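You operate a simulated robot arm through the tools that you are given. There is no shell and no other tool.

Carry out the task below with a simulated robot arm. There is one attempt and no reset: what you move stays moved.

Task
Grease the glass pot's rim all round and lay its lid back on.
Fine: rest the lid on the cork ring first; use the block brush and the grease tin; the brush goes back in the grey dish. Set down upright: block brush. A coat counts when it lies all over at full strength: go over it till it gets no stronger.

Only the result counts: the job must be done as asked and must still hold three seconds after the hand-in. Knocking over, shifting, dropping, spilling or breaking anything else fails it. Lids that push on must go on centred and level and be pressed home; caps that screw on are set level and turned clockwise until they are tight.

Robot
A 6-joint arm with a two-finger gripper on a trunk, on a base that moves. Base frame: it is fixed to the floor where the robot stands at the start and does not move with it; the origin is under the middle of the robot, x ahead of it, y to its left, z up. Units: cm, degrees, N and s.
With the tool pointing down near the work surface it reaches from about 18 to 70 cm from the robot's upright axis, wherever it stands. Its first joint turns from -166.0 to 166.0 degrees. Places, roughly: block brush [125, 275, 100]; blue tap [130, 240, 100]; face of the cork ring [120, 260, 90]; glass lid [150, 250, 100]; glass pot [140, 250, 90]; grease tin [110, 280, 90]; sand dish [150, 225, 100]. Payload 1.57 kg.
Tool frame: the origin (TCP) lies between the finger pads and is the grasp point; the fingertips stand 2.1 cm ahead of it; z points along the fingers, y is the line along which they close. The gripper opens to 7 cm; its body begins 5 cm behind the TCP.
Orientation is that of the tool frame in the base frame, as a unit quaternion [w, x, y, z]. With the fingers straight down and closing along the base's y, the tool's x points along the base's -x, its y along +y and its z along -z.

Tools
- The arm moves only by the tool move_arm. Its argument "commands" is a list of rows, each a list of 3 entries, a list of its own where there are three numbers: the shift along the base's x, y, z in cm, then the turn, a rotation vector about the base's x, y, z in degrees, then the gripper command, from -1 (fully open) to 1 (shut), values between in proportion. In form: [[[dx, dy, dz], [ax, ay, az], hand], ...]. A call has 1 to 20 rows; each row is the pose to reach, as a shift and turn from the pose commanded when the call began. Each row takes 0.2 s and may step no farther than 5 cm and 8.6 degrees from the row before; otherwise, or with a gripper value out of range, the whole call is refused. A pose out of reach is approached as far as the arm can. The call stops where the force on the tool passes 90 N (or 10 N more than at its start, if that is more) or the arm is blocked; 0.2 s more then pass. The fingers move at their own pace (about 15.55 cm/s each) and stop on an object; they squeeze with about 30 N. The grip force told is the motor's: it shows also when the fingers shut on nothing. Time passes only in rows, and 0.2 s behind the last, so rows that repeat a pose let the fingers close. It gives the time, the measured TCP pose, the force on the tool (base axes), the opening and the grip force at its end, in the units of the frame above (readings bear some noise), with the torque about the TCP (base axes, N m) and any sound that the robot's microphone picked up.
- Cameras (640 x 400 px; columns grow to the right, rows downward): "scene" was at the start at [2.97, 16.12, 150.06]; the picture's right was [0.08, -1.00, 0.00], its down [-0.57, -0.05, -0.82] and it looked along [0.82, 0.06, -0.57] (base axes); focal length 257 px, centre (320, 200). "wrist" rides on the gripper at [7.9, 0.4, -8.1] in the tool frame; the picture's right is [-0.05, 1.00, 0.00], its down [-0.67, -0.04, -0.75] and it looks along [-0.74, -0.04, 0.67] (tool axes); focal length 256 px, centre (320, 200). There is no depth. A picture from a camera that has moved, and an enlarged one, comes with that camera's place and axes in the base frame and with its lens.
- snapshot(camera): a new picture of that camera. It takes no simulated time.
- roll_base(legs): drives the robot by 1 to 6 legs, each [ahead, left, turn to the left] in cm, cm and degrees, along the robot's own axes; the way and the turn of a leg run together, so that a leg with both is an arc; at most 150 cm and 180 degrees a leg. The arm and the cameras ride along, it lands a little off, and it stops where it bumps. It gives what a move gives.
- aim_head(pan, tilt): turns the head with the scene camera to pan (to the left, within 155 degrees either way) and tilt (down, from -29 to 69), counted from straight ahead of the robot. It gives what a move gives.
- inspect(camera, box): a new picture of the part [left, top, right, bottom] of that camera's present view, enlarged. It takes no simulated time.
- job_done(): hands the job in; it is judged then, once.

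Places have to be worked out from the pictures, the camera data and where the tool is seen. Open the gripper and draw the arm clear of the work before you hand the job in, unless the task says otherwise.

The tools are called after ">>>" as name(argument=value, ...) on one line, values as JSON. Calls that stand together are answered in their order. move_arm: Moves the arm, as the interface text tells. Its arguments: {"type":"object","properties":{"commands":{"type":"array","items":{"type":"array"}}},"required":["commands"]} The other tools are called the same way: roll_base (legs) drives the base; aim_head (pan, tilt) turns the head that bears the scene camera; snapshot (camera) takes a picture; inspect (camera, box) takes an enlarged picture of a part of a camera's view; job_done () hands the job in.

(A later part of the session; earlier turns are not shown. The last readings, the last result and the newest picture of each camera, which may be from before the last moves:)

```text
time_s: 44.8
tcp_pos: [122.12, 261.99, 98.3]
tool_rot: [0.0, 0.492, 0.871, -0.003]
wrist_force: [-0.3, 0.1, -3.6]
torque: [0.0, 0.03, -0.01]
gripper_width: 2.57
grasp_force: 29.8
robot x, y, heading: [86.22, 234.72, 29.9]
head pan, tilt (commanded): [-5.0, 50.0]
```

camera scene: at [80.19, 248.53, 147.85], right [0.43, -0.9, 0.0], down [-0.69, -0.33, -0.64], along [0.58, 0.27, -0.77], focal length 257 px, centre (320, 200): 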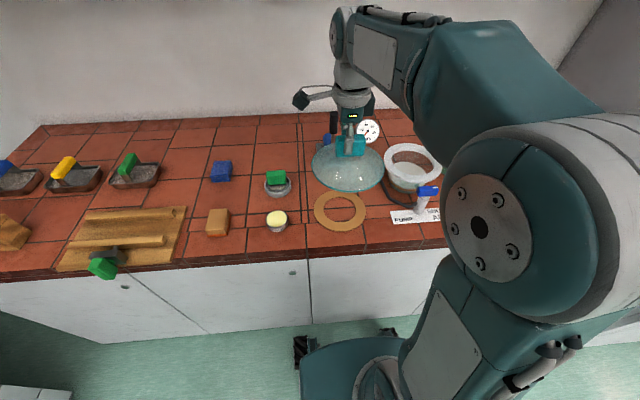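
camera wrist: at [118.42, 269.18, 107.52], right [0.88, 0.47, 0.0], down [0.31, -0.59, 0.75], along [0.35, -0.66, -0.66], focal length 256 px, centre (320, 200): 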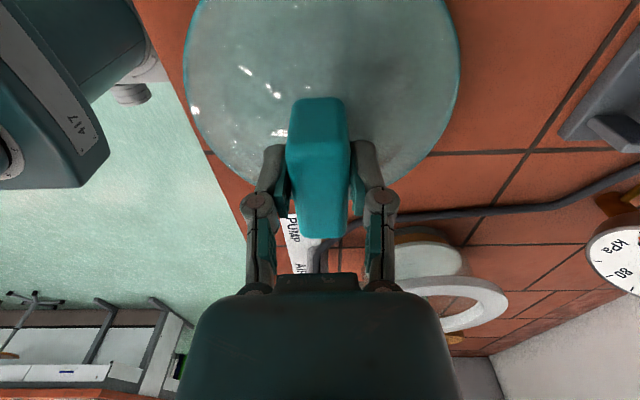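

Still the full lid weight on the tool, so no contact yet; I'll go on in 0.2 cm steps.

>>> move_arm(commands=[[[0, 0, -0.2], [0, 0, 0], 1], [[0, 0, -0.4], [0, 0, 0], 1], [[0, 0, -0.6], [0, 0, 0], 1], [[0, 0, -0.6], [0, 0, 0], 1]])

```text
time_s: 45.8
tcp_pos: [122.16, 262.03, 97.86]
tool_rot: [0.0, 0.493, 0.87, -0.002]
wrist_force: [0.6, 0.0, -3.4]
torque: [0.01, 0.01, 0.01]
gripper_width: 2.57
grasp_force: 29.8
robot x, y, heading: [85.98, 235.2, 30.3]
head pan, tilt (commanded): [-5.0, 50.0]
```

>>> move_arm(commands=[[[0, 0, -0.2], [0, 0, 0], 1], [[0, 0, -0.4], [0, 0, 0], 1], [[0, 0, -0.6], [0, 0, 0], 1], [[0, 0, -0.6], [0, 0, 0], 1]])

```text
time_s: 46.8
tcp_pos: [122.15, 262.09, 97.3]
tool_rot: [0.001, 0.492, 0.87, -0.002]
wrist_force: [4.5, 2.6, 16.7]
torque: [0.04, -0.04, -0.03]
gripper_width: 2.56
grasp_force: 30.1
robot x, y, heading: [86.22, 234.78, 30.4]
head pan, tilt (commanded): [-5.0, 50.0]
```

Contact is made at TCP z ≈ 97.4. I'll ease up 0.25 cm to take the load off, then check before opening.

>>> move_arm(commands=[[[0, 0, 0.15], [0, 0, 0], 1], [[0, 0, 0.25], [0, 0, 0], 1], [[0, 0, 0.25], [0, 0, 0], 1]])

>>> inspect(camera="scene", box=[280, 110, 400, 240])

```text
time_s: 47.6
tcp_pos: [121.96, 262.14, 97.34]
tool_rot: [0.0, 0.492, 0.871, -0.004]
wrist_force: [0.6, 0.1, -3.6]
torque: [0.0, -0.02, -0.02]
gripper_width: 2.59
grasp_force: 30.0
robot x, y, heading: [86.66, 235.18, 30.4]
head pan, tilt (commanded): [-5.0, 50.0]
```

```text
3.08 times, centred on (340, 175) of scene
camera zoom: at [80.21, 248.53, 147.85], right [0.43, -0.9, 0.0], down [-0.69, -0.33, -0.64], along [0.58, 0.27, -0.77], focal length 790 px, centre (258, 277)
```

zoom: 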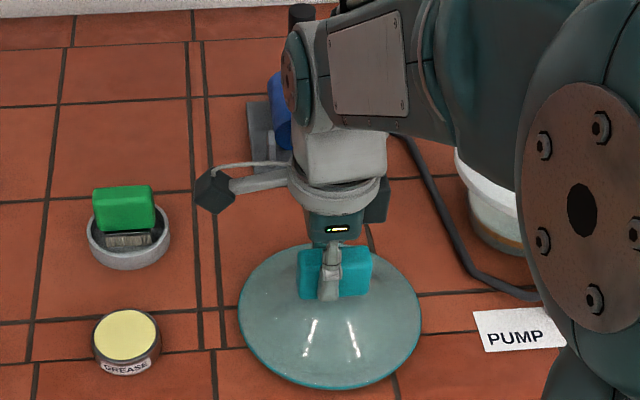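

The lid hangs just off the ring; I'll lower 0.12 cm so it rests, then open the fingers slowly.

>>> move_arm(commands=[[[0, 0, -0.08], [0, 0, 0], 1], [[0, 0, -0.12], [0, 0, 0], 1], [[0, 0, -0.12], [0, 0, 0], 0.2], [[0, 0, -0.12], [0, 0, 0], -0.4], [[0, 0, -0.12], [0, 0, 0], -1], [[0, 0, -0.12], [0, 0, 0], -1], [[0, 0, -0.12], [0, 0, 0], -1]])

>>> snapshot(camera="wrist")

>>> inspect(camera="scene", box=[280, 110, 400, 240])

```text
time_s: 49.2
tcp_pos: [122.01, 262.27, 97.28]
tool_rot: [0.001, 0.492, 0.87, -0.002]
wrist_force: [-0.5, -0.1, 0.0]
torque: [-0.01, 0.0, 0.01]
gripper_width: 7.02
grasp_force: 0.0
robot x, y, heading: [86.23, 235.12, 30.1]
head pan, tilt (commanded): [-5.0, 50.0]
```

```text
taken
camera wrist: at [118.42, 269.2, 105.25], right [0.88, 0.47, 0.0], down [0.31, -0.59, 0.75], along [0.35, -0.66, -0.66], focal length 256 px, centre (320, 200)
```

wrist: 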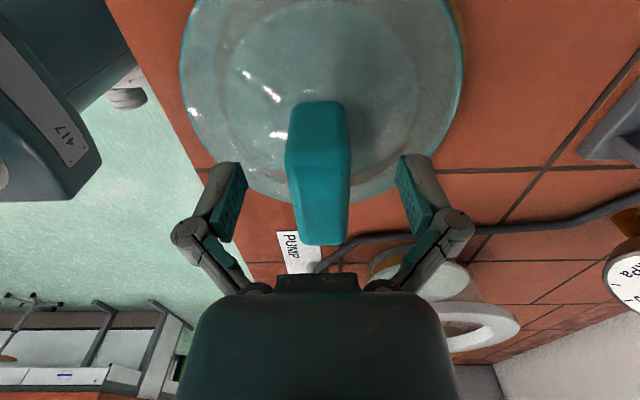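

```text
3.08 times, centred on (340, 175) of scene
camera zoom: at [80.2, 248.52, 147.86], right [0.43, -0.9, 0.0], down [-0.69, -0.33, -0.64], along [0.58, 0.27, -0.77], focal length 790 px, centre (258, 277)
```

zoom: 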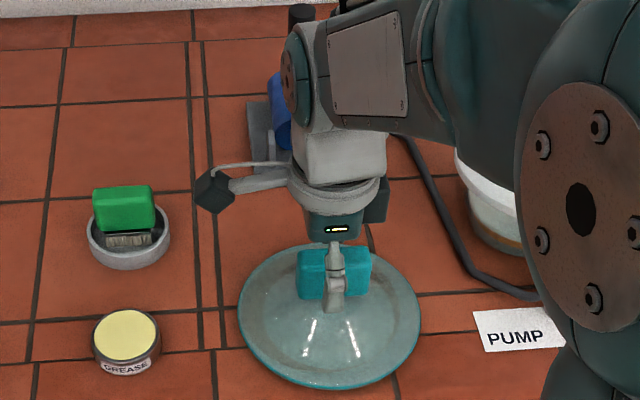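

The lid rests on the ring and the fingers are free. I'll go straight up, then over to the brush at about [122.4, 282.3], staying at z ≈ 108.

>>> move_arm(commands=[[[0, 0, 2], [0, 0, 0], -1], [[0, 0, 5], [0, 0, 0], -1], [[0, 0, 8], [0, 0, 0], -1], [[0, 0, 11], [0, 0, 0], -1], [[0.1, 4, 11], [0, 0, 0], -1], [[0.2, 8, 11], [0, 0, 0], -1], [[0.3, 12, 11], [0, 0, 0], -1], [[0.4, 16, 11], [0, 0, 0], -1], [[0.4, 20, 11], [0, 0, 0], -1], [[0.4, 20, 11], [0, 0, 0], -1]])

>>> snapshot(camera="wrist")

>>> snapshot(camera="scene")

```text
time_s: 51.4
tcp_pos: [122.48, 282.13, 108.38]
tool_rot: [0.0, 0.492, 0.87, -0.004]
wrist_force: [1.2, 0.6, 0.6]
torque: [0.0, -0.01, 0.01]
gripper_width: 7.01
grasp_force: 0.0
robot x, y, heading: [85.93, 234.74, 30.1]
head pan, tilt (commanded): [-5.0, 50.0]
```

```text
taken
camera wrist: at [118.8, 289.13, 116.37], right [0.88, 0.47, 0.0], down [0.31, -0.59, 0.75], along [0.35, -0.66, -0.66], focal length 256 px, centre (320, 200)
```

wrist: 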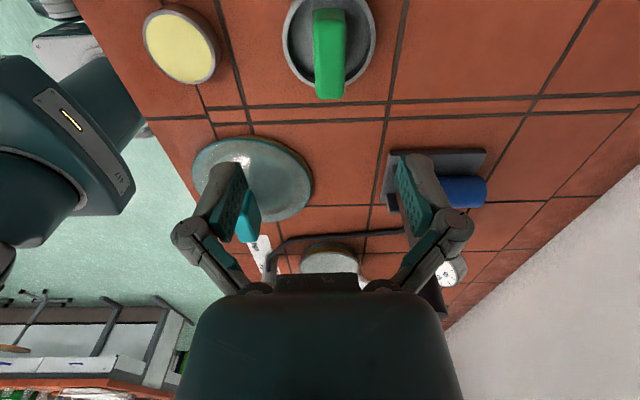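

```text
taken
camera scene: at [80.19, 248.63, 147.84], right [0.43, -0.9, 0.0], down [-0.69, -0.33, -0.64], along [0.58, 0.27, -0.77], focal length 257 px, centre (320, 200)
```

scene: 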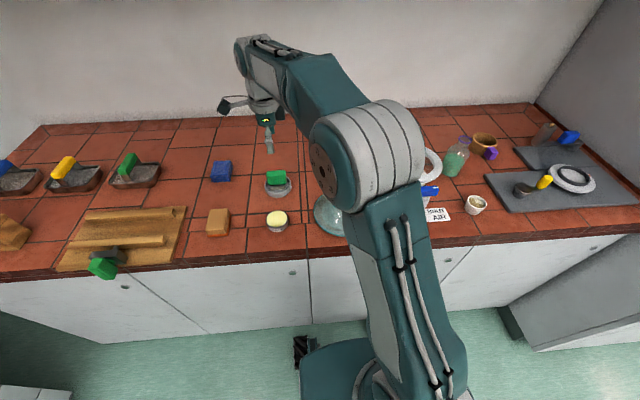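

The brush in its dish and the open grease tin are well seen in the wrist view. I'll enlarge them to place the grasp and measure the tin.

>>> inspect(camera="wrist", box=[120, 0, 400, 130])

>>> inspect(camera="scene", box=[230, 120, 320, 240])

```text
2.29 times, centred on (260, 65) of wrist
camera zoom: at [118.8, 289.13, 116.37], right [0.88, 0.47, 0.0], down [0.31, -0.59, 0.75], along [0.35, -0.66, -0.66], focal length 585 px, centre (457, 509)
```

zoom: 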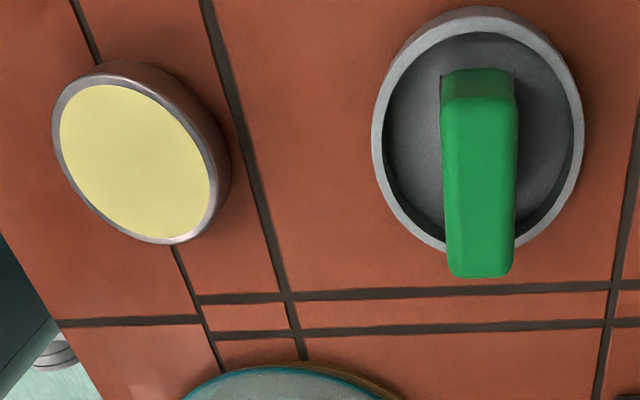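

```text
3.33 times, centred on (275, 180) of scene
camera zoom: at [80.19, 248.63, 147.84], right [0.43, -0.9, 0.0], down [-0.69, -0.33, -0.64], along [0.58, 0.27, -0.77], focal length 856 px, centre (470, 267)
```

zoom: 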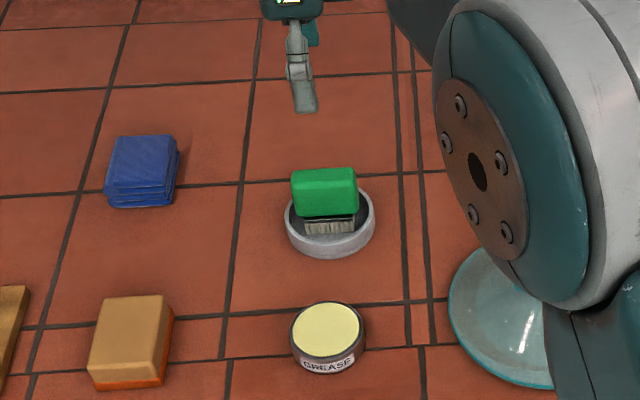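

Brush handle centre is about [122.85, 282.9], top near z = 96.6, 2.2 cm thick. I'll shift over it and lower to z ≈ 100 to verify alignment.

>>> move_arm(commands=[[[0.37, 0.75, -2.5], [0, 0, 0], -1], [[0.37, 0.75, -5], [0, 0, 0], -1], [[0.37, 0.75, -7.5], [0, 0, 0], -1], [[0.37, 0.75, -8.4], [0, 0, 0], -1], [[0.37, 0.75, -8.4], [0, 0, 0], -1]])

>>> snapshot(camera="wrist")

>>> inspect(camera="scene", box=[230, 120, 320, 240])

```text
time_s: 52.6
tcp_pos: [122.79, 282.81, 100.04]
tool_rot: [0.001, 0.493, 0.87, -0.003]
wrist_force: [-0.1, 0.5, -0.3]
torque: [-0.02, -0.05, 0.03]
gripper_width: 6.98
grasp_force: 0.1
robot x, y, heading: [86.16, 234.76, 30.5]
head pan, tilt (commanded): [-5.0, 50.0]
```

```text
taken
camera wrist: at [119.15, 289.93, 107.88], right [0.88, 0.47, 0.0], down [0.31, -0.59, 0.75], along [0.35, -0.66, -0.66], focal length 256 px, centre (320, 200)
```

wrist: 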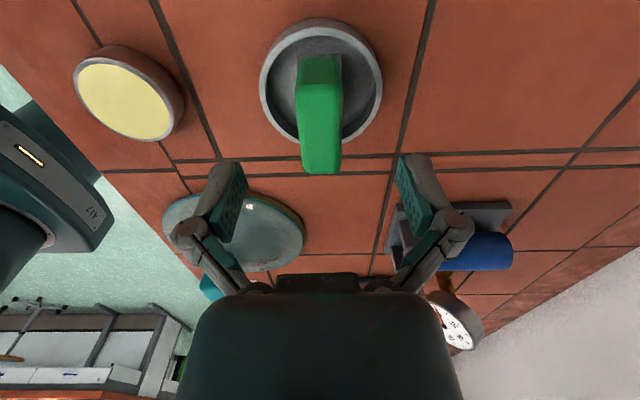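

```text
3.33 times, centred on (275, 180) of scene
camera zoom: at [80.2, 248.64, 147.84], right [0.43, -0.9, 0.0], down [-0.69, -0.33, -0.64], along [0.58, 0.27, -0.77], focal length 856 px, centre (470, 267)
```

zoom: 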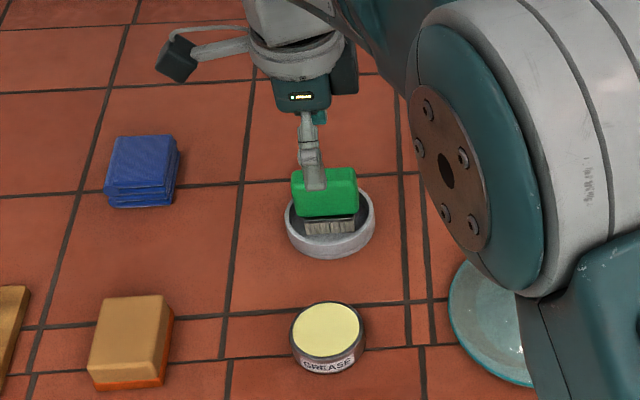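

The handle is centred between the fingers. I'll lower to TCP z ≈ 95.4, keeping the tips above the dish rim, and close.

>>> move_arm(commands=[[[-0.08, 0.13, -1.5], [0, 0, 0], -1], [[-0.08, 0.13, -3], [0, 0, 0], -1], [[-0.08, 0.13, -4], [0, 0, 0], -1], [[-0.08, 0.13, -4.6], [0, 0, 0], -1], [[-0.08, 0.13, -4.6], [0, 0, 0], -1]])

>>> snapshot(camera="wrist")

>>> inspect(camera="scene", box=[245, 140, 305, 220])

```text
time_s: 53.8
tcp_pos: [122.8, 283.03, 95.33]
tool_rot: [0.001, 0.492, 0.871, -0.003]
wrist_force: [-0.7, 0.2, -0.5]
torque: [0.01, 0.0, -0.02]
gripper_width: 7.01
grasp_force: 0.1
robot x, y, heading: [86.18, 234.85, 30.2]
head pan, tilt (commanded): [-5.0, 50.0]
```

```text
taken
camera wrist: at [119.1, 290.06, 103.22], right [0.88, 0.47, 0.0], down [0.31, -0.59, 0.75], along [0.35, -0.66, -0.66], focal length 256 px, centre (320, 200)
```

wrist: 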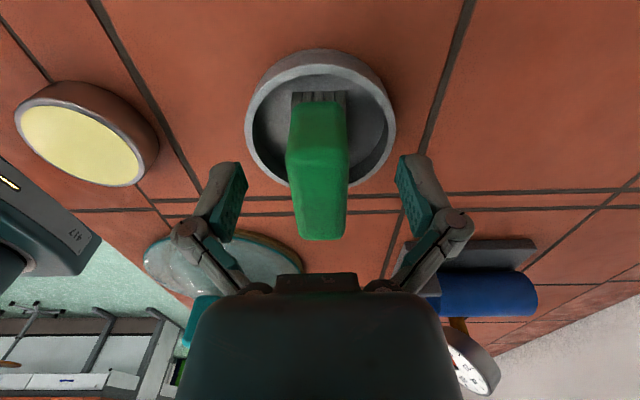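

```text
5.00 times, centred on (275, 180) of scene
camera zoom: at [80.2, 248.64, 147.84], right [0.43, -0.9, 0.0], down [-0.69, -0.33, -0.64], along [0.58, 0.27, -0.77], focal length 1284 px, centre (545, 300)
```

zoom: 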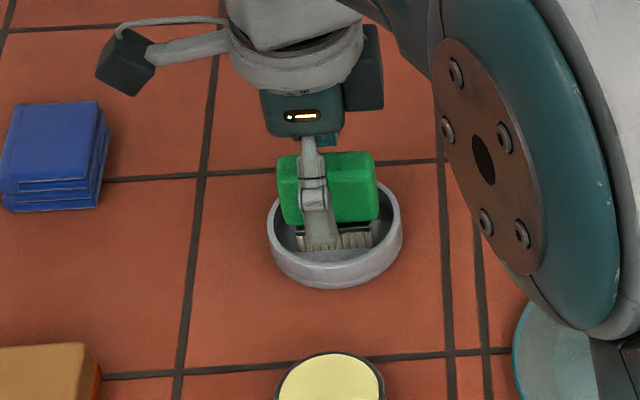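

The tips reach slightly below the handle block, so I'll raise 0.5 cm and close on the handle.

>>> move_arm(commands=[[[0, 0, 0.5], [0, 0, 0], -1], [[0, 0, 0.5], [0, 0, 0], 0], [[0, 0, 0.5], [0, 0, 0], 1], [[0, 0, 0.5], [0, 0, 0], 1], [[0, 0, 0.5], [0, 0, 0], 1], [[0, 0, 0.5], [0, 0, 0], 1]])

>>> snapshot(camera="wrist")

>>> inspect(camera="scene", box=[245, 140, 305, 220])

```text
time_s: 55.2
tcp_pos: [122.75, 283.05, 95.85]
tool_rot: [0.001, 0.492, 0.87, -0.001]
wrist_force: [-0.7, -0.3, 12.9]
torque: [0.0, -0.03, -0.05]
gripper_width: 2.32
grasp_force: 30.0
robot x, y, heading: [85.92, 235.09, 30.3]
head pan, tilt (commanded): [-5.0, 50.0]
```

```text
taken
camera wrist: at [119.1, 290.08, 103.81], right [0.88, 0.47, 0.0], down [0.31, -0.59, 0.75], along [0.35, -0.66, -0.66], focal length 256 px, centre (320, 200)
```

wrist: 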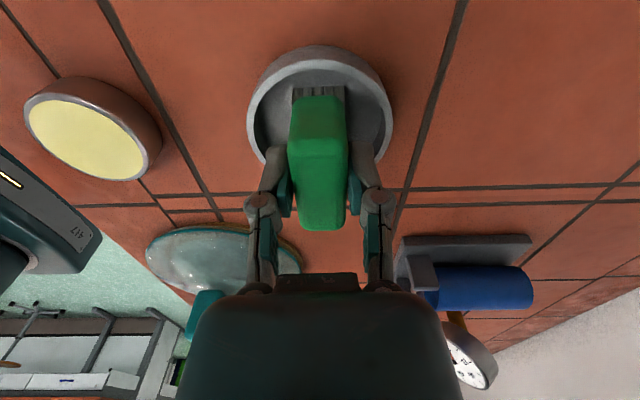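

```text
5.00 times, centred on (275, 180) of scene
camera zoom: at [80.15, 248.55, 147.86], right [0.43, -0.9, 0.0], down [-0.69, -0.33, -0.64], along [0.58, 0.27, -0.77], focal length 1284 px, centre (545, 300)
```

zoom: 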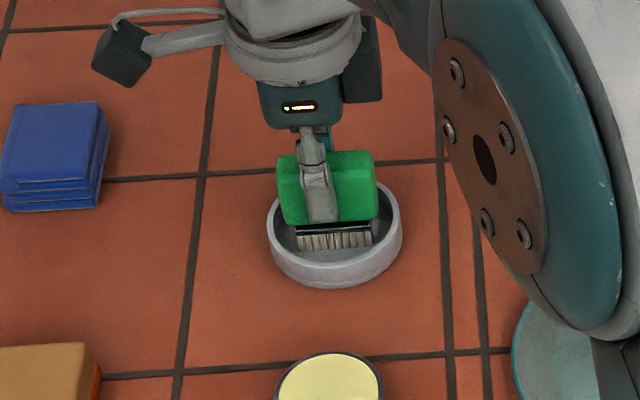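

The brush is gripped (2.32 cm, 30 N). I'll lift it straight up clear of the dish and look at the bristles.

>>> move_arm(commands=[[[0, 0, 0.5], [0, 0, 0], 1], [[0, 0, 1.5], [0, 0, 0], 1], [[0, 0, 3], [0, 0, 0], 1], [[0, 0, 5], [0, 0, 0], 1], [[0, 0, 7], [0, 0, 0], 1], [[0, 0, 7], [0, 0, 0], 1]])

>>> snapshot(camera="wrist")

>>> inspect(camera="scene", box=[235, 120, 325, 240])

```text
time_s: 56.6
tcp_pos: [122.76, 283.07, 102.77]
tool_rot: [0.0, 0.492, 0.871, -0.003]
wrist_force: [0.7, -0.3, -1.2]
torque: [0.01, 0.02, 0.02]
gripper_width: 2.33
grasp_force: 30.0
robot x, y, heading: [86.01, 235.01, 30.2]
head pan, tilt (commanded): [-5.0, 50.0]
```

```text
taken
camera wrist: at [119.09, 290.1, 110.69], right [0.88, 0.47, 0.0], down [0.31, -0.59, 0.75], along [0.35, -0.66, -0.66], focal length 256 px, centre (320, 200)
```

wrist: 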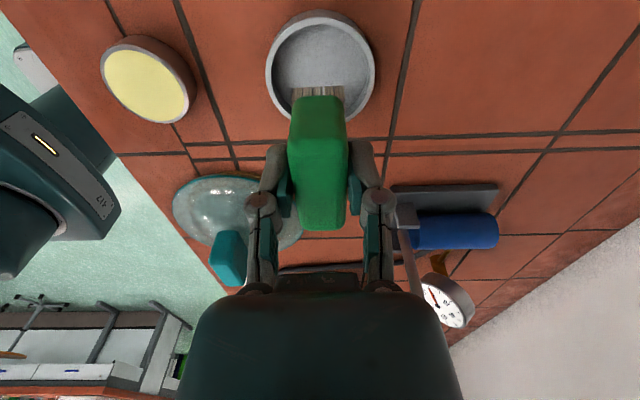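

```text
3.33 times, centred on (280, 180) of scene
camera zoom: at [80.2, 248.64, 147.84], right [0.43, -0.9, 0.0], down [-0.69, -0.33, -0.64], along [0.58, 0.27, -0.77], focal length 856 px, centre (453, 267)
```

zoom: 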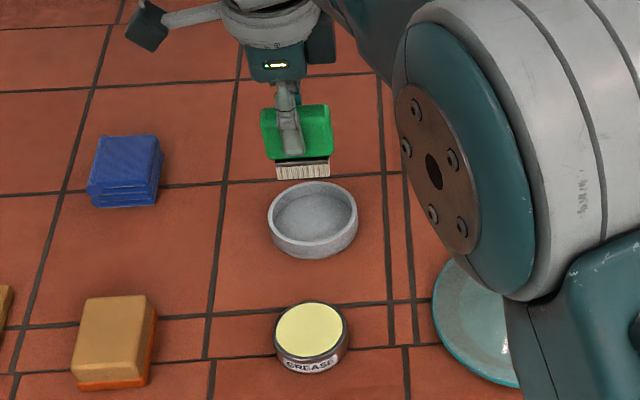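

Bristle tips hang about 5.4 cm below the TCP; the grease surface centre comes out at about [111.95, 277.15, 92.5]. I'll enlarge the brush and tin in the wrist view.

>>> inspect(camera="wrist", box=[240, 70, 400, 250])

>>> inspect(camera="wrist", box=[80, 10, 240, 140])

>>> inspect(camera="scene", box=[250, 140, 310, 220])

```text
2.22 times, centred on (320, 160) of wrist
camera zoom: at [119.09, 290.1, 110.69], right [0.88, 0.47, 0.0], down [0.31, -0.59, 0.75], along [0.35, -0.66, -0.66], focal length 569 px, centre (320, 289)
```

zoom: 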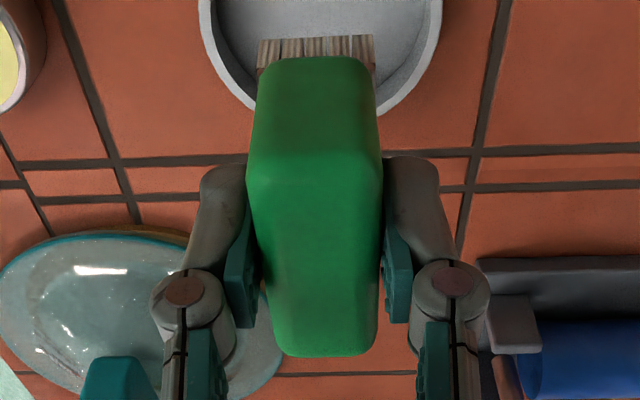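

```text
3.08 times, centred on (160, 75) of wrist
camera zoom: at [119.09, 290.1, 110.69], right [0.88, 0.47, 0.0], down [0.31, -0.59, 0.75], along [0.35, -0.66, -0.66], focal length 788 px, centre (812, 585)
```

zoom: 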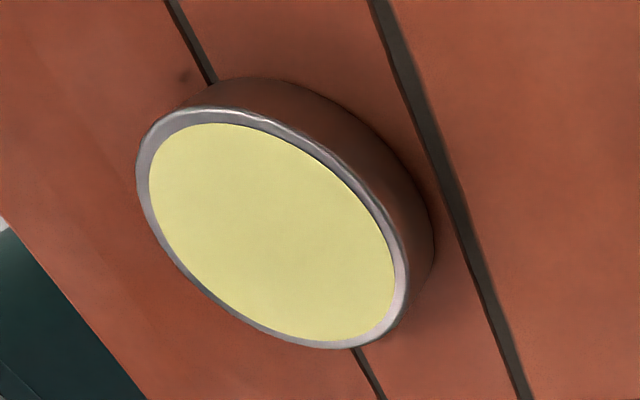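

```text
5.00 times, centred on (280, 180) of scene
camera zoom: at [80.2, 248.64, 147.84], right [0.43, -0.9, 0.0], down [-0.69, -0.33, -0.64], along [0.58, 0.27, -0.77], focal length 1284 px, centre (520, 300)
```

zoom: 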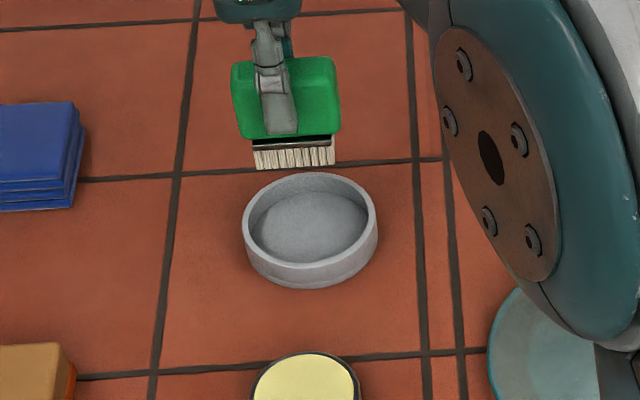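

The brush handle is centred on the TCP; bristles are about 4.3 × 2.6 cm, the grease disc ~5.2 cm across. I'll carry the brush over the tin centre with the tips a few cm above the grease.

>>> move_arm(commands=[[[-2.7, -1.48, 0], [0, 0, 0], 1], [[-5.4, -2.96, 0], [0, 0, 0], 1], [[-8.1, -4.44, 0], [0, 0, 0], 1], [[-10.8, -5.92, -0.5], [0, 0, 0], 1], [[-10.8, -5.92, -1.5], [0, 0, 0], 1], [[-10.8, -5.92, -1.5], [0, 0, 0], 1]])

>>> snapshot(camera="wrist")

>>> inspect(camera="scene", box=[225, 130, 325, 250])

```text
time_s: 58.0
tcp_pos: [111.85, 277.08, 101.24]
tool_rot: [0.001, 0.492, 0.87, -0.002]
wrist_force: [0.4, 0.4, -1.7]
torque: [-0.02, 0.01, 0.01]
gripper_width: 2.33
grasp_force: 29.6
robot x, y, heading: [85.81, 235.29, 30.1]
head pan, tilt (commanded): [-5.0, 50.0]
```

```text
taken
camera wrist: at [108.25, 284.16, 109.2], right [0.88, 0.47, 0.0], down [0.31, -0.59, 0.75], along [0.35, -0.66, -0.66], focal length 256 px, centre (320, 200)
```

wrist: 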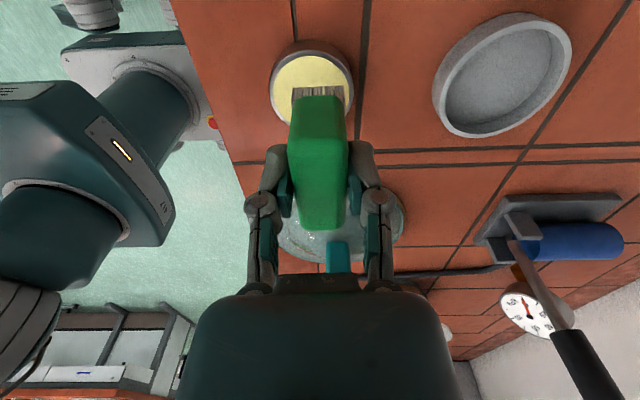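

```text
3.33 times, centred on (275, 190) of scene
camera zoom: at [80.15, 248.6, 147.85], right [0.43, -0.9, 0.0], down [-0.69, -0.33, -0.64], along [0.58, 0.27, -0.77], focal length 856 px, centre (470, 233)
```

zoom: 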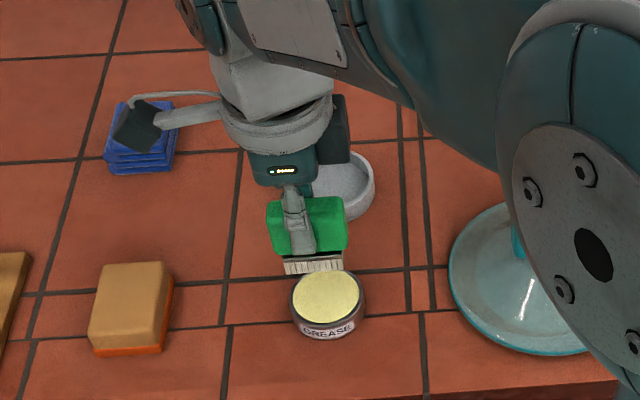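

I'll enlarge the wrist view to see how the bristles line up with the grease disc.

>>> inspect(camera="wrist", box=[240, 20, 400, 140])

```text
3.33 times, centred on (320, 80) of wrist
camera zoom: at [108.25, 284.16, 109.2], right [0.88, 0.47, 0.0], down [0.31, -0.59, 0.75], along [0.35, -0.66, -0.66], focal length 853 px, centre (320, 600)
```

zoom: 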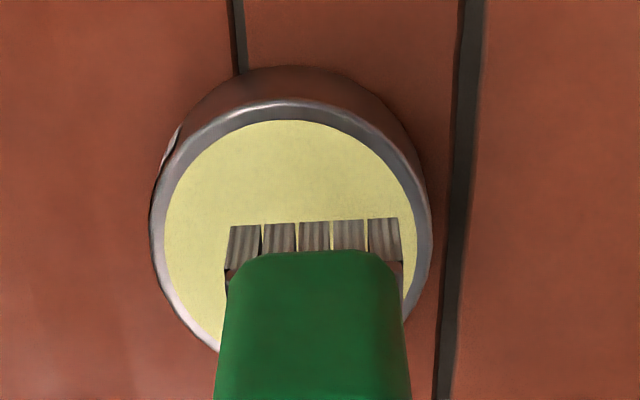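

The grease centre is 0.67 cm off toward -x. I'll shift there and lower toward the grease in small steps, watching force.

>>> move_arm(commands=[[[-0.67, 0, 0], [0, 0, 0], 1], [[-0.67, 0, -1.2], [0, 0, 0], 1], [[-0.67, 0, -2.2], [0, 0, 0], 1], [[-0.67, 0, -2.8], [0, 0, 0], 1], [[-0.67, 0, -2.8], [0, 0, 0], 1]])

>>> inspect(camera="wrist", box=[240, 20, 400, 140])

>>> inspect(camera="scene", box=[245, 160, 305, 240])

```text
time_s: 59.2
tcp_pos: [111.19, 277.1, 98.51]
tool_rot: [0.001, 0.493, 0.87, -0.003]
wrist_force: [-0.2, -0.4, -0.9]
torque: [0.01, -0.03, -0.01]
gripper_width: 2.33
grasp_force: 30.4
robot x, y, heading: [85.68, 235.36, 30.1]
head pan, tilt (commanded): [-5.0, 50.0]
```

```text
3.33 times, centred on (320, 80) of wrist
camera zoom: at [107.62, 284.15, 106.46], right [0.88, 0.47, 0.0], down [0.31, -0.59, 0.75], along [0.35, -0.66, -0.66], focal length 853 px, centre (320, 600)
```

zoom: 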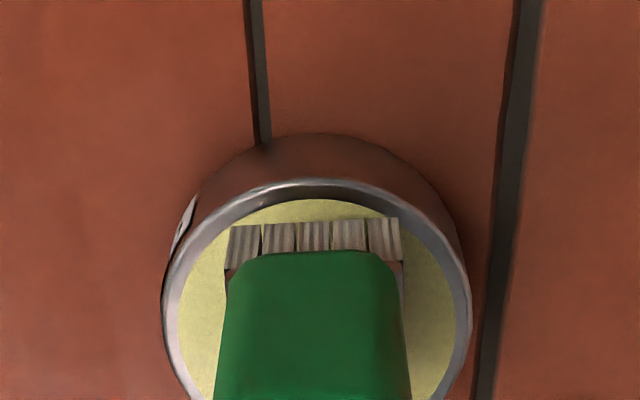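

```text
5.00 times, centred on (275, 200) of scene
camera zoom: at [80.15, 248.61, 147.84], right [0.43, -0.9, 0.0], down [-0.69, -0.33, -0.64], along [0.58, 0.27, -0.77], focal length 1284 px, centre (545, 200)
```

zoom: 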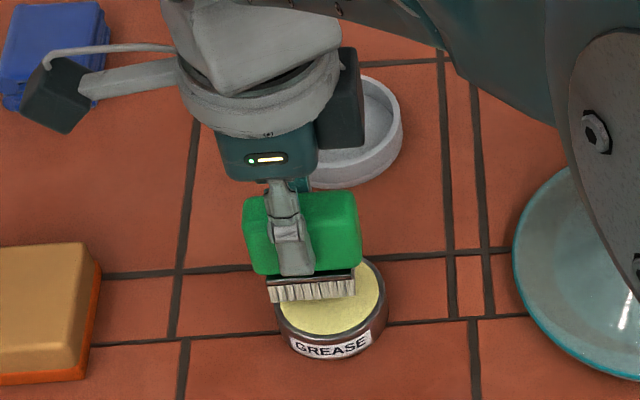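

Fore-aft alignment is good, but both views suggest the bristles sit about 0.6 cm too far left of the grease centre. I'll shift by that and recheck.

>>> move_arm(commands=[[[0.31, -0.52, 0], [0, 0, 0], 1], [[0.31, -0.52, -0.3], [0, 0, 0], 1], [[0.31, -0.52, -0.3], [0, 0, 0], 1]])

>>> inspect(camera="wrist", box=[240, 20, 400, 140])

>>> inspect(camera="scene", box=[255, 180, 305, 240])

```text
time_s: 60.0
tcp_pos: [111.59, 276.62, 98.23]
tool_rot: [0.0, 0.492, 0.87, -0.004]
wrist_force: [0.0, -0.1, -0.2]
torque: [0.0, -0.02, -0.03]
gripper_width: 2.32
grasp_force: 29.7
robot x, y, heading: [86.31, 234.91, 30.4]
head pan, tilt (commanded): [-5.0, 50.0]
```

```text
3.33 times, centred on (320, 80) of wrist
camera zoom: at [107.92, 283.65, 106.17], right [0.88, 0.47, 0.0], down [0.31, -0.58, 0.75], along [0.35, -0.66, -0.66], focal length 853 px, centre (320, 600)
```

zoom: 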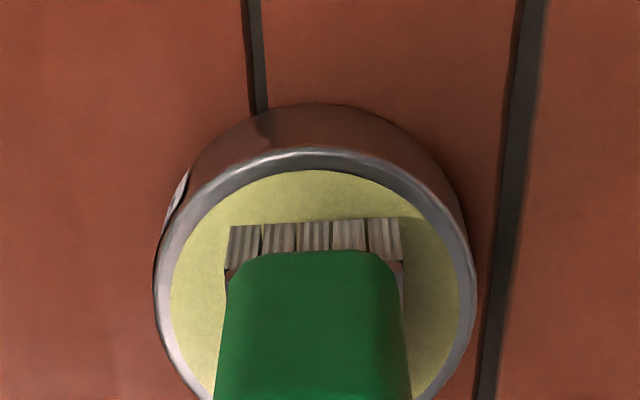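

```text
6.67 times, centred on (280, 210) of scene
camera zoom: at [80.16, 248.6, 147.85], right [0.43, -0.9, 0.0], down [-0.69, -0.33, -0.64], along [0.58, 0.27, -0.77], focal length 1712 px, centre (587, 133)
```

zoom: 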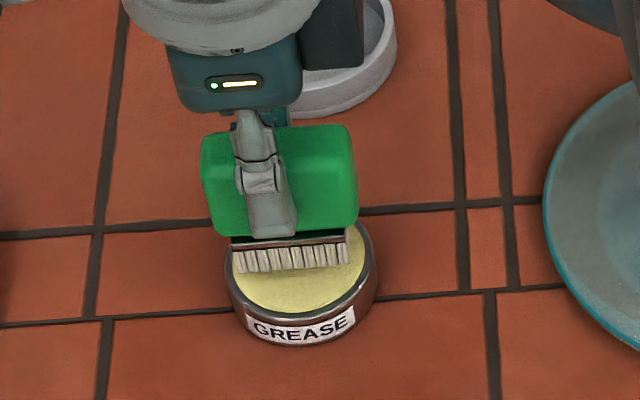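

Alignment is now within a few mm in the wrist view. I'll nudge 0.2 cm more to the right and lower onto the grease in small steps, watching force.

>>> move_arm(commands=[[[0.1, -0.17, 0], [0, 0, 0], 1], [[0.1, -0.17, -0.2], [0, 0, 0], 1], [[0.1, -0.17, -0.4], [0, 0, 0], 1], [[0.1, -0.17, -0.4], [0, 0, 0], 1]])

>>> inspect(camera="scene", box=[255, 180, 305, 240])

```text
time_s: 61.0
tcp_pos: [111.68, 276.36, 97.87]
tool_rot: [0.001, 0.492, 0.871, -0.002]
wrist_force: [0.2, 0.5, -0.8]
torque: [-0.04, -0.02, 0.0]
gripper_width: 2.33
grasp_force: 29.6
robot x, y, heading: [86.17, 234.72, 30.1]
head pan, tilt (commanded): [-5.0, 50.0]
```

```text
6.67 times, centred on (280, 210) of scene
camera zoom: at [80.16, 248.6, 147.85], right [0.43, -0.9, 0.0], down [-0.69, -0.33, -0.64], along [0.58, 0.27, -0.77], focal length 1712 px, centre (587, 133)
```

zoom: 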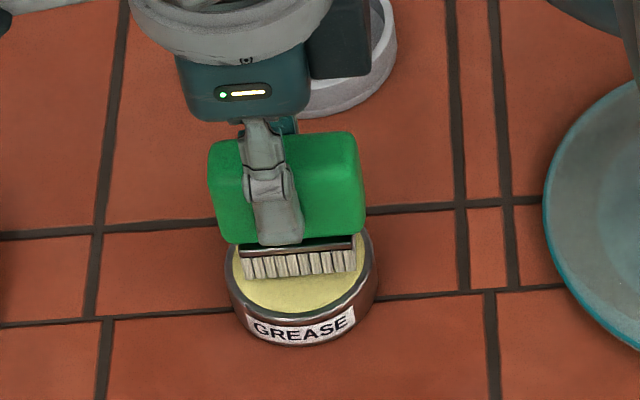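

Lateral alignment now looks right in the scene view too; there is no contact yet. I'll keep lowering slowly.

>>> move_arm(commands=[[[0, 0, -0.15], [0, 0, 0], 1], [[0, 0, -0.3], [0, 0, 0], 1], [[0, 0, -0.3], [0, 0, 0], 1]])

>>> move_arm(commands=[[[0, 0, -0.1], [0, 0, 0], 1], [[0, 0, -0.2], [0, 0, 0], 1], [[0, 0, -0.2], [0, 0, 0], 1]])

>>> inspect(camera="scene", box=[255, 180, 305, 240])

>>> inspect(camera="wrist", box=[240, 20, 400, 140])

```text
time_s: 61.8
tcp_pos: [111.62, 276.46, 97.43]
tool_rot: [0.001, 0.492, 0.87, -0.003]
wrist_force: [-0.5, -0.4, -1.5]
torque: [-0.02, 0.04, 0.0]
gripper_width: 2.31
grasp_force: 29.6
robot x, y, heading: [85.89, 234.62, 30.3]
head pan, tilt (commanded): [-5.0, 50.0]
```

```text
time_s: 62.6
tcp_pos: [111.67, 276.33, 97.34]
tool_rot: [0.0, 0.493, 0.87, -0.002]
wrist_force: [-0.6, -0.6, -0.9]
torque: [0.02, 0.02, 0.04]
gripper_width: 2.32
grasp_force: 30.2
robot x, y, heading: [86.12, 235.41, 30.2]
head pan, tilt (commanded): [-5.0, 50.0]
```

```text
6.67 times, centred on (280, 210) of scene
camera zoom: at [80.16, 248.6, 147.85], right [0.43, -0.9, 0.0], down [-0.69, -0.33, -0.64], along [0.58, 0.27, -0.77], focal length 1712 px, centre (587, 133)
```

zoom: 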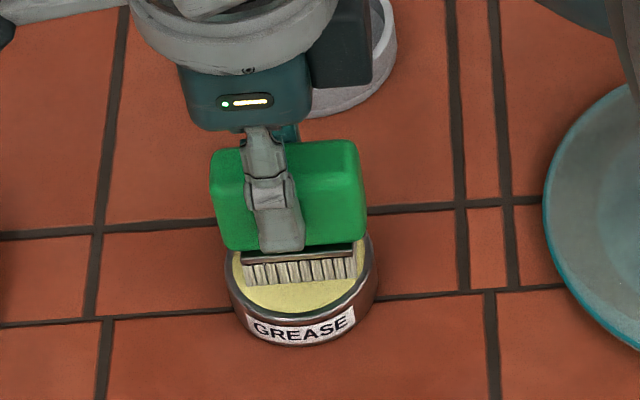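

```text
3.33 times, centred on (320, 80) of wrist
camera zoom: at [108.01, 283.46, 105.24], right [0.88, 0.47, 0.0], down [0.31, -0.59, 0.75], along [0.35, -0.66, -0.66], focal length 853 px, centre (320, 600)
```

zoom: 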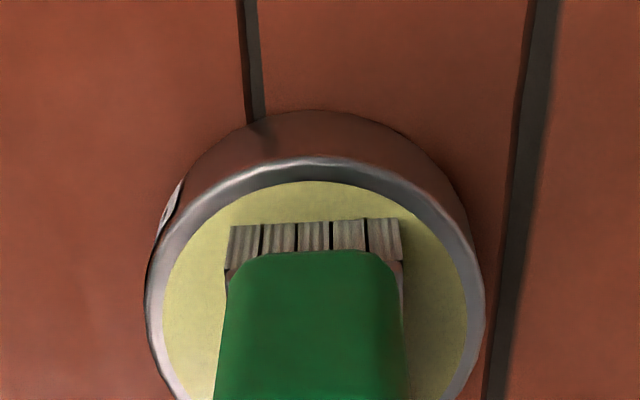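

Still no contact. I'll lower in further 0.15 cm steps.

>>> move_arm(commands=[[[0, 0, -0.15], [0, 0, 0], 1], [[0, 0, -0.3], [0, 0, 0], 1], [[0, 0, -0.3], [0, 0, 0], 1]])

>>> move_arm(commands=[[[0, 0, -0.1], [0, 0, 0], 1], [[0, 0, -0.2], [0, 0, 0], 1], [[0, 0, -0.2], [0, 0, 0], 1]])

```text
time_s: 63.4
tcp_pos: [111.65, 276.44, 97.15]
tool_rot: [0.0, 0.492, 0.87, 0.0]
wrist_force: [0.9, 0.9, 20.3]
torque: [0.07, -0.03, 0.03]
gripper_width: 2.35
grasp_force: 29.9
robot x, y, heading: [86.06, 234.99, 30.2]
head pan, tilt (commanded): [-5.0, 50.0]
```

```text
time_s: 64.2
tcp_pos: [111.62, 276.49, 96.79]
tool_rot: [0.001, 0.492, 0.87, -0.003]
wrist_force: [3.6, 2.3, 19.9]
torque: [0.06, -0.11, -0.01]
gripper_width: 2.35
grasp_force: 30.2
robot x, y, heading: [86.14, 235.14, 30.4]
head pan, tilt (commanded): [-5.0, 50.0]
```

Contact came at TCP z ≈ 97.2, and the brush seems to have slid ~0.3 cm up in the grip at 20 N. I'll lift and check that bristles took grease and the tin is in place.

>>> move_arm(commands=[[[0, 0, 0.3], [0, 0, 0], 1], [[0, 0, 1], [0, 0, 0], 1], [[0, 0, 2.5], [0, 0, 0], 1], [[0, 0, 4.5], [0, 0, 0], 1], [[0, 0, 4.5], [0, 0, 0], 1]])

>>> inspect(camera="scene", box=[245, 160, 305, 240])

>>> inspect(camera="wrist", box=[220, 20, 420, 250])

```text
time_s: 65.4
tcp_pos: [111.66, 276.32, 101.42]
tool_rot: [0.0, 0.493, 0.87, -0.003]
wrist_force: [0.1, 0.3, -0.9]
torque: [-0.03, 0.02, -0.01]
gripper_width: 2.32
grasp_force: 30.2
robot x, y, heading: [85.88, 234.89, 30.0]
head pan, tilt (commanded): [-5.0, 50.0]
```

```text
5.00 times, centred on (275, 200) of scene
camera zoom: at [80.16, 248.6, 147.85], right [0.43, -0.9, 0.0], down [-0.69, -0.33, -0.64], along [0.58, 0.27, -0.77], focal length 1284 px, centre (545, 200)
```

zoom: 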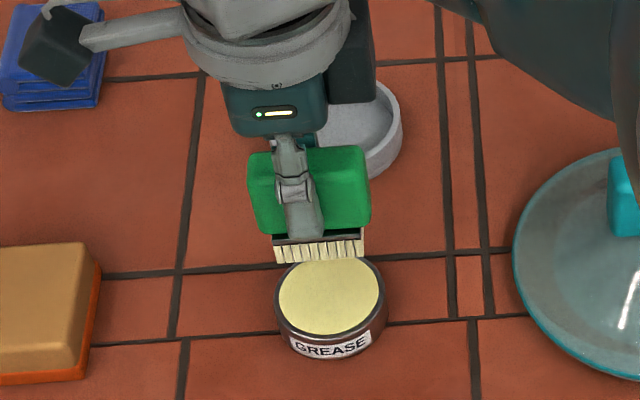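

```text
1.74 times, centred on (320, 135) of wrist
camera zoom: at [108.05, 283.47, 109.27], right [0.88, 0.47, 0.0], down [0.31, -0.58, 0.75], along [0.35, -0.66, -0.66], focal length 445 px, centre (320, 313)
```

zoom: 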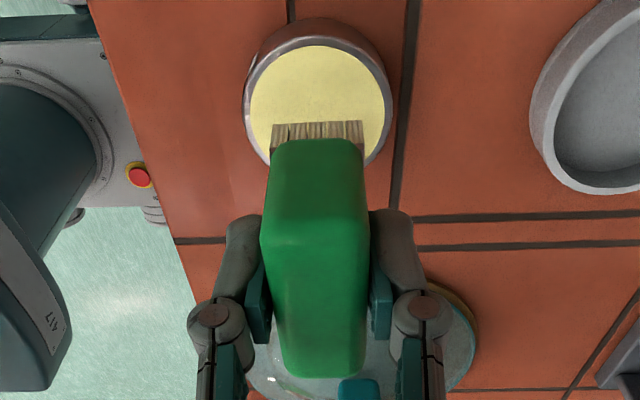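

The bristles are now yellowish with grease and the tin is unmoved. I'll raise the brush and carry it high toward the pot, stopping a bit left of it to measure the rim with the wrist camera.

>>> move_arm(commands=[[[0, 0, 3], [0, 0, 0], 1], [[0, 0, 6.5], [0, 0, 0], 1], [[0, 0, 10], [0, 0, 0], 1], [[3, -2.5, 10.6], [0, 0, 0], 1], [[6, -5, 10.6], [0, 0, 0], 1], [[9, -7.5, 10.6], [0, 0, 0], 1], [[12, -10, 10.6], [0, 0, 0], 1], [[15, -12.5, 10.6], [0, 0, 0], 1], [[18, -15, 10.6], [0, 0, 0], 1], [[21, -17.6, 10.6], [0, 0, 0], 1], [[24, -20.1, 10.6], [0, 0, 0], 1], [[26, -21.8, 10.6], [0, 0, 0], 1], [[27.9, -23.4, 10.6], [0, 0, 0], 1], [[27.9, -23.4, 10.6], [0, 0, 0], 1]])

>>> snapshot(camera="wrist")

>>> snapshot(camera="scene")

```text
time_s: 68.4
tcp_pos: [139.67, 252.87, 112.05]
tool_rot: [0.001, 0.492, 0.871, -0.001]
wrist_force: [-0.3, -0.8, -1.1]
torque: [0.01, 0.03, -0.04]
gripper_width: 2.31
grasp_force: 30.3
robot x, y, heading: [85.96, 234.97, 29.9]
head pan, tilt (commanded): [-5.0, 50.0]
```

```text
taken
camera wrist: at [135.97, 260.03, 119.89], right [0.88, 0.47, 0.0], down [0.31, -0.59, 0.75], along [0.35, -0.66, -0.66], focal length 256 px, centre (320, 200)
```

wrist: 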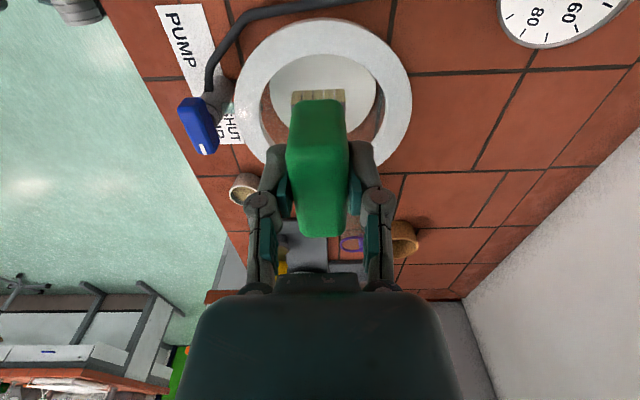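

```text
taken
camera scene: at [80.3, 248.45, 147.87], right [0.43, -0.9, 0.0], down [-0.69, -0.33, -0.64], along [0.58, 0.27, -0.77], focal length 257 px, centre (320, 200)
```

scene: 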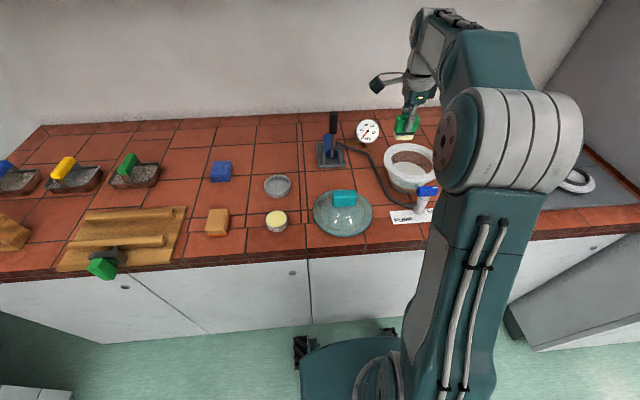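

The rim is well visible in the wrist view. I'll enlarge it to measure its centre and radii.

>>> inspect(camera="wrist", box=[210, 0, 430, 190])

>>> inspect(camera="scene", box=[370, 110, 450, 220])

```text
2.11 times, centred on (320, 95) of wrist
camera zoom: at [135.97, 260.03, 119.89], right [0.88, 0.47, 0.0], down [0.31, -0.59, 0.75], along [0.35, -0.66, -0.66], focal length 539 px, centre (320, 421)
```

zoom: 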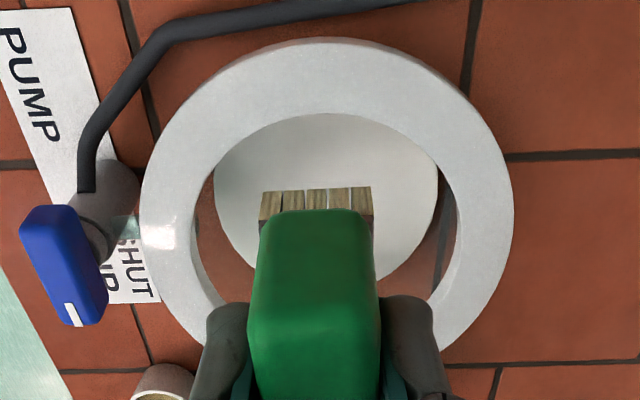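

```text
3.64 times, centred on (410, 165) of scene
camera zoom: at [80.3, 248.45, 147.87], right [0.43, -0.9, 0.0], down [-0.69, -0.33, -0.64], along [0.58, 0.27, -0.77], focal length 934 px, centre (-7, 327)
```

zoom: 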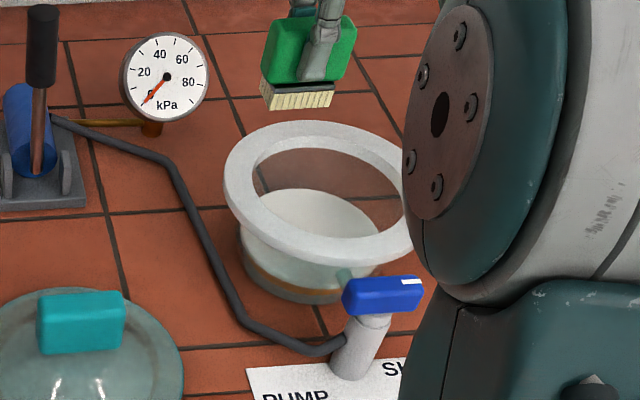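

Rim measured: centre about [141.9, 249.2], inner radius ~5.45, outer ~7.7, top near z ≈ 99.7. I'll bring the brush above the rim's left side (radius 6.5) and lower to just above it.

>>> move_arm(commands=[[[-1.2, 1.9, 0], [0, 0, 0], 1], [[-1.2, 1.9, -2.5], [0, 0, 0], 1], [[-1.2, 1.9, -5], [0, 0, 0], 1], [[-1.2, 1.9, -6.5], [0, 0, 0], 1], [[-1.2, 1.9, -6.5], [0, 0, 0], 1]])

>>> inspect(camera="wrist", box=[210, 0, 430, 190])

>>> inspect(camera="scene", box=[370, 110, 450, 220])

```text
time_s: 69.6
tcp_pos: [138.45, 254.84, 105.53]
tool_rot: [0.001, 0.493, 0.87, -0.002]
wrist_force: [0.9, -0.3, -0.5]
torque: [0.01, -0.02, 0.01]
gripper_width: 2.31
grasp_force: 30.1
robot x, y, heading: [86.12, 234.7, 30.1]
head pan, tilt (commanded): [-5.0, 50.0]
```

```text
2.11 times, centred on (320, 95) of wrist
camera zoom: at [134.8, 261.93, 113.38], right [0.88, 0.47, 0.0], down [0.31, -0.59, 0.75], along [0.35, -0.66, -0.66], focal length 539 px, centre (320, 421)
```

zoom: 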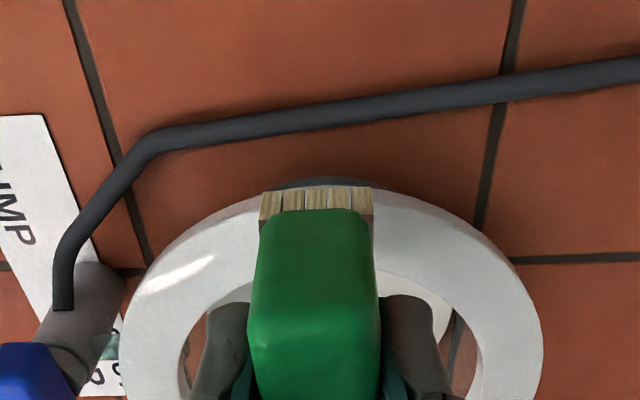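

```text
3.64 times, centred on (410, 165) of scene
camera zoom: at [80.29, 248.47, 147.86], right [0.43, -0.9, 0.0], down [-0.69, -0.33, -0.64], along [0.58, 0.27, -0.77], focal length 934 px, centre (-7, 327)
```

zoom: 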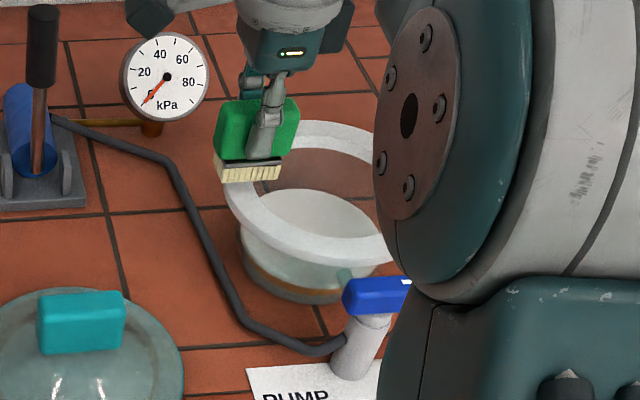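

The bristles are above the left part of the rim. I'll lower in small steps until a light contact.

>>> move_arm(commands=[[[0, 0, -0.2], [0, 0, 0], 1], [[0, 0, -0.4], [0, 0, 0], 1], [[0, 0, -0.6], [0, 0, 0], 1], [[0, 0, -0.6], [0, 0, 0], 1]])

>>> move_arm(commands=[[[0, 0, -0.1], [0, 0, 0], 1], [[0, 0, -0.2], [0, 0, 0], 1], [[0, 0, -0.2], [0, 0, 0], 1]])

```text
time_s: 70.6
tcp_pos: [138.41, 254.79, 104.85]
tool_rot: [-0.001, 0.493, 0.87, -0.003]
wrist_force: [0.3, -0.5, -1.0]
torque: [-0.01, 0.0, 0.0]
gripper_width: 2.32
grasp_force: 29.6
robot x, y, heading: [85.95, 234.8, 30.2]
head pan, tilt (commanded): [-5.0, 50.0]
```

```text
time_s: 71.4
tcp_pos: [138.43, 254.8, 104.6]
tool_rot: [0.0, 0.493, 0.87, -0.003]
wrist_force: [0.5, -0.5, -0.8]
torque: [0.01, -0.01, -0.03]
gripper_width: 2.31
grasp_force: 29.9
robot x, y, heading: [85.67, 234.81, 30.3]
head pan, tilt (commanded): [-5.0, 50.0]
```

>>> move_arm(commands=[[[0, 0, -0.1], [0, 0, 0], 1], [[0, 0, -0.15], [0, 0, 0], 1], [[0, 0, -0.15], [0, 0, 0], 1]])

>>> inspect(camera="wrist", box=[210, 0, 430, 190])

>>> inspect(camera="scene", box=[380, 120, 440, 200])

```text
time_s: 72.2
tcp_pos: [138.42, 254.85, 104.51]
tool_rot: [0.0, 0.492, 0.871, -0.003]
wrist_force: [-0.1, -0.4, -0.5]
torque: [0.01, 0.01, -0.02]
gripper_width: 2.31
grasp_force: 30.0
robot x, y, heading: [85.96, 234.77, 30.3]
head pan, tilt (commanded): [-5.0, 50.0]
```

```text
2.11 times, centred on (320, 95) of wrist
camera zoom: at [134.76, 261.9, 112.41], right [0.88, 0.47, 0.0], down [0.31, -0.59, 0.75], along [0.35, -0.66, -0.66], focal length 539 px, centre (320, 421)
```

zoom: 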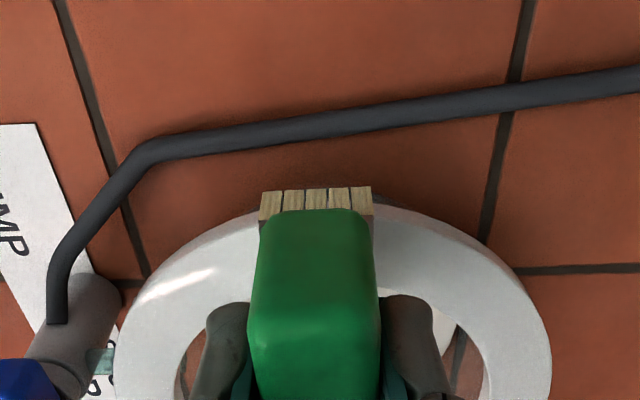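

```text
5.00 times, centred on (410, 160) of scene
camera zoom: at [80.29, 248.47, 147.86], right [0.43, -0.9, 0.0], down [-0.69, -0.33, -0.64], along [0.58, 0.27, -0.77], focal length 1284 px, centre (-130, 400)
```

zoom: 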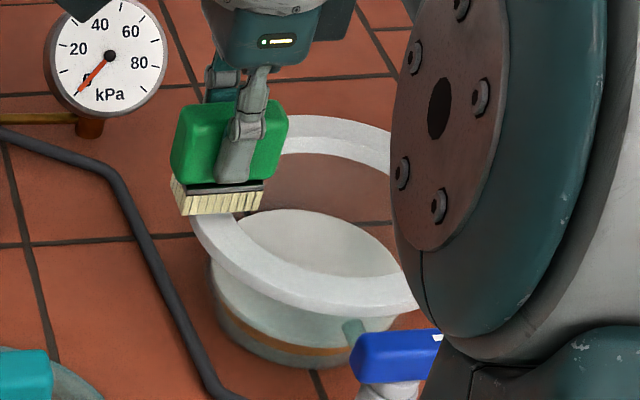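

No contact yet but close. I'll lower on in 0.1 cm steps.

>>> move_arm(commands=[[[0, 0, -0.1], [0, 0, 0], 1], [[0, 0, -0.2], [0, 0, 0], 1], [[0, 0, -0.2], [0, 0, 0], 1]])

>>> move_arm(commands=[[[0, 0, -0.1], [0, 0, 0], 1], [[0, 0, -0.15], [0, 0, 0], 1], [[0, 0, -0.15], [0, 0, 0], 1]])

```text
time_s: 73.0
tcp_pos: [138.29, 254.84, 104.24]
tool_rot: [0.001, 0.493, 0.87, -0.002]
wrist_force: [0.6, 0.4, -0.7]
torque: [-0.01, 0.02, 0.0]
gripper_width: 2.33
grasp_force: 29.9
robot x, y, heading: [86.2, 235.13, 30.5]
head pan, tilt (commanded): [-5.0, 50.0]
```

```text
time_s: 73.8
tcp_pos: [138.49, 254.81, 104.21]
tool_rot: [0.001, 0.493, 0.87, -0.002]
wrist_force: [0.6, -0.5, 0.2]
torque: [0.02, 0.02, -0.01]
gripper_width: 2.31
grasp_force: 30.3
robot x, y, heading: [86.08, 234.69, 30.4]
head pan, tilt (commanded): [-5.0, 50.0]
```

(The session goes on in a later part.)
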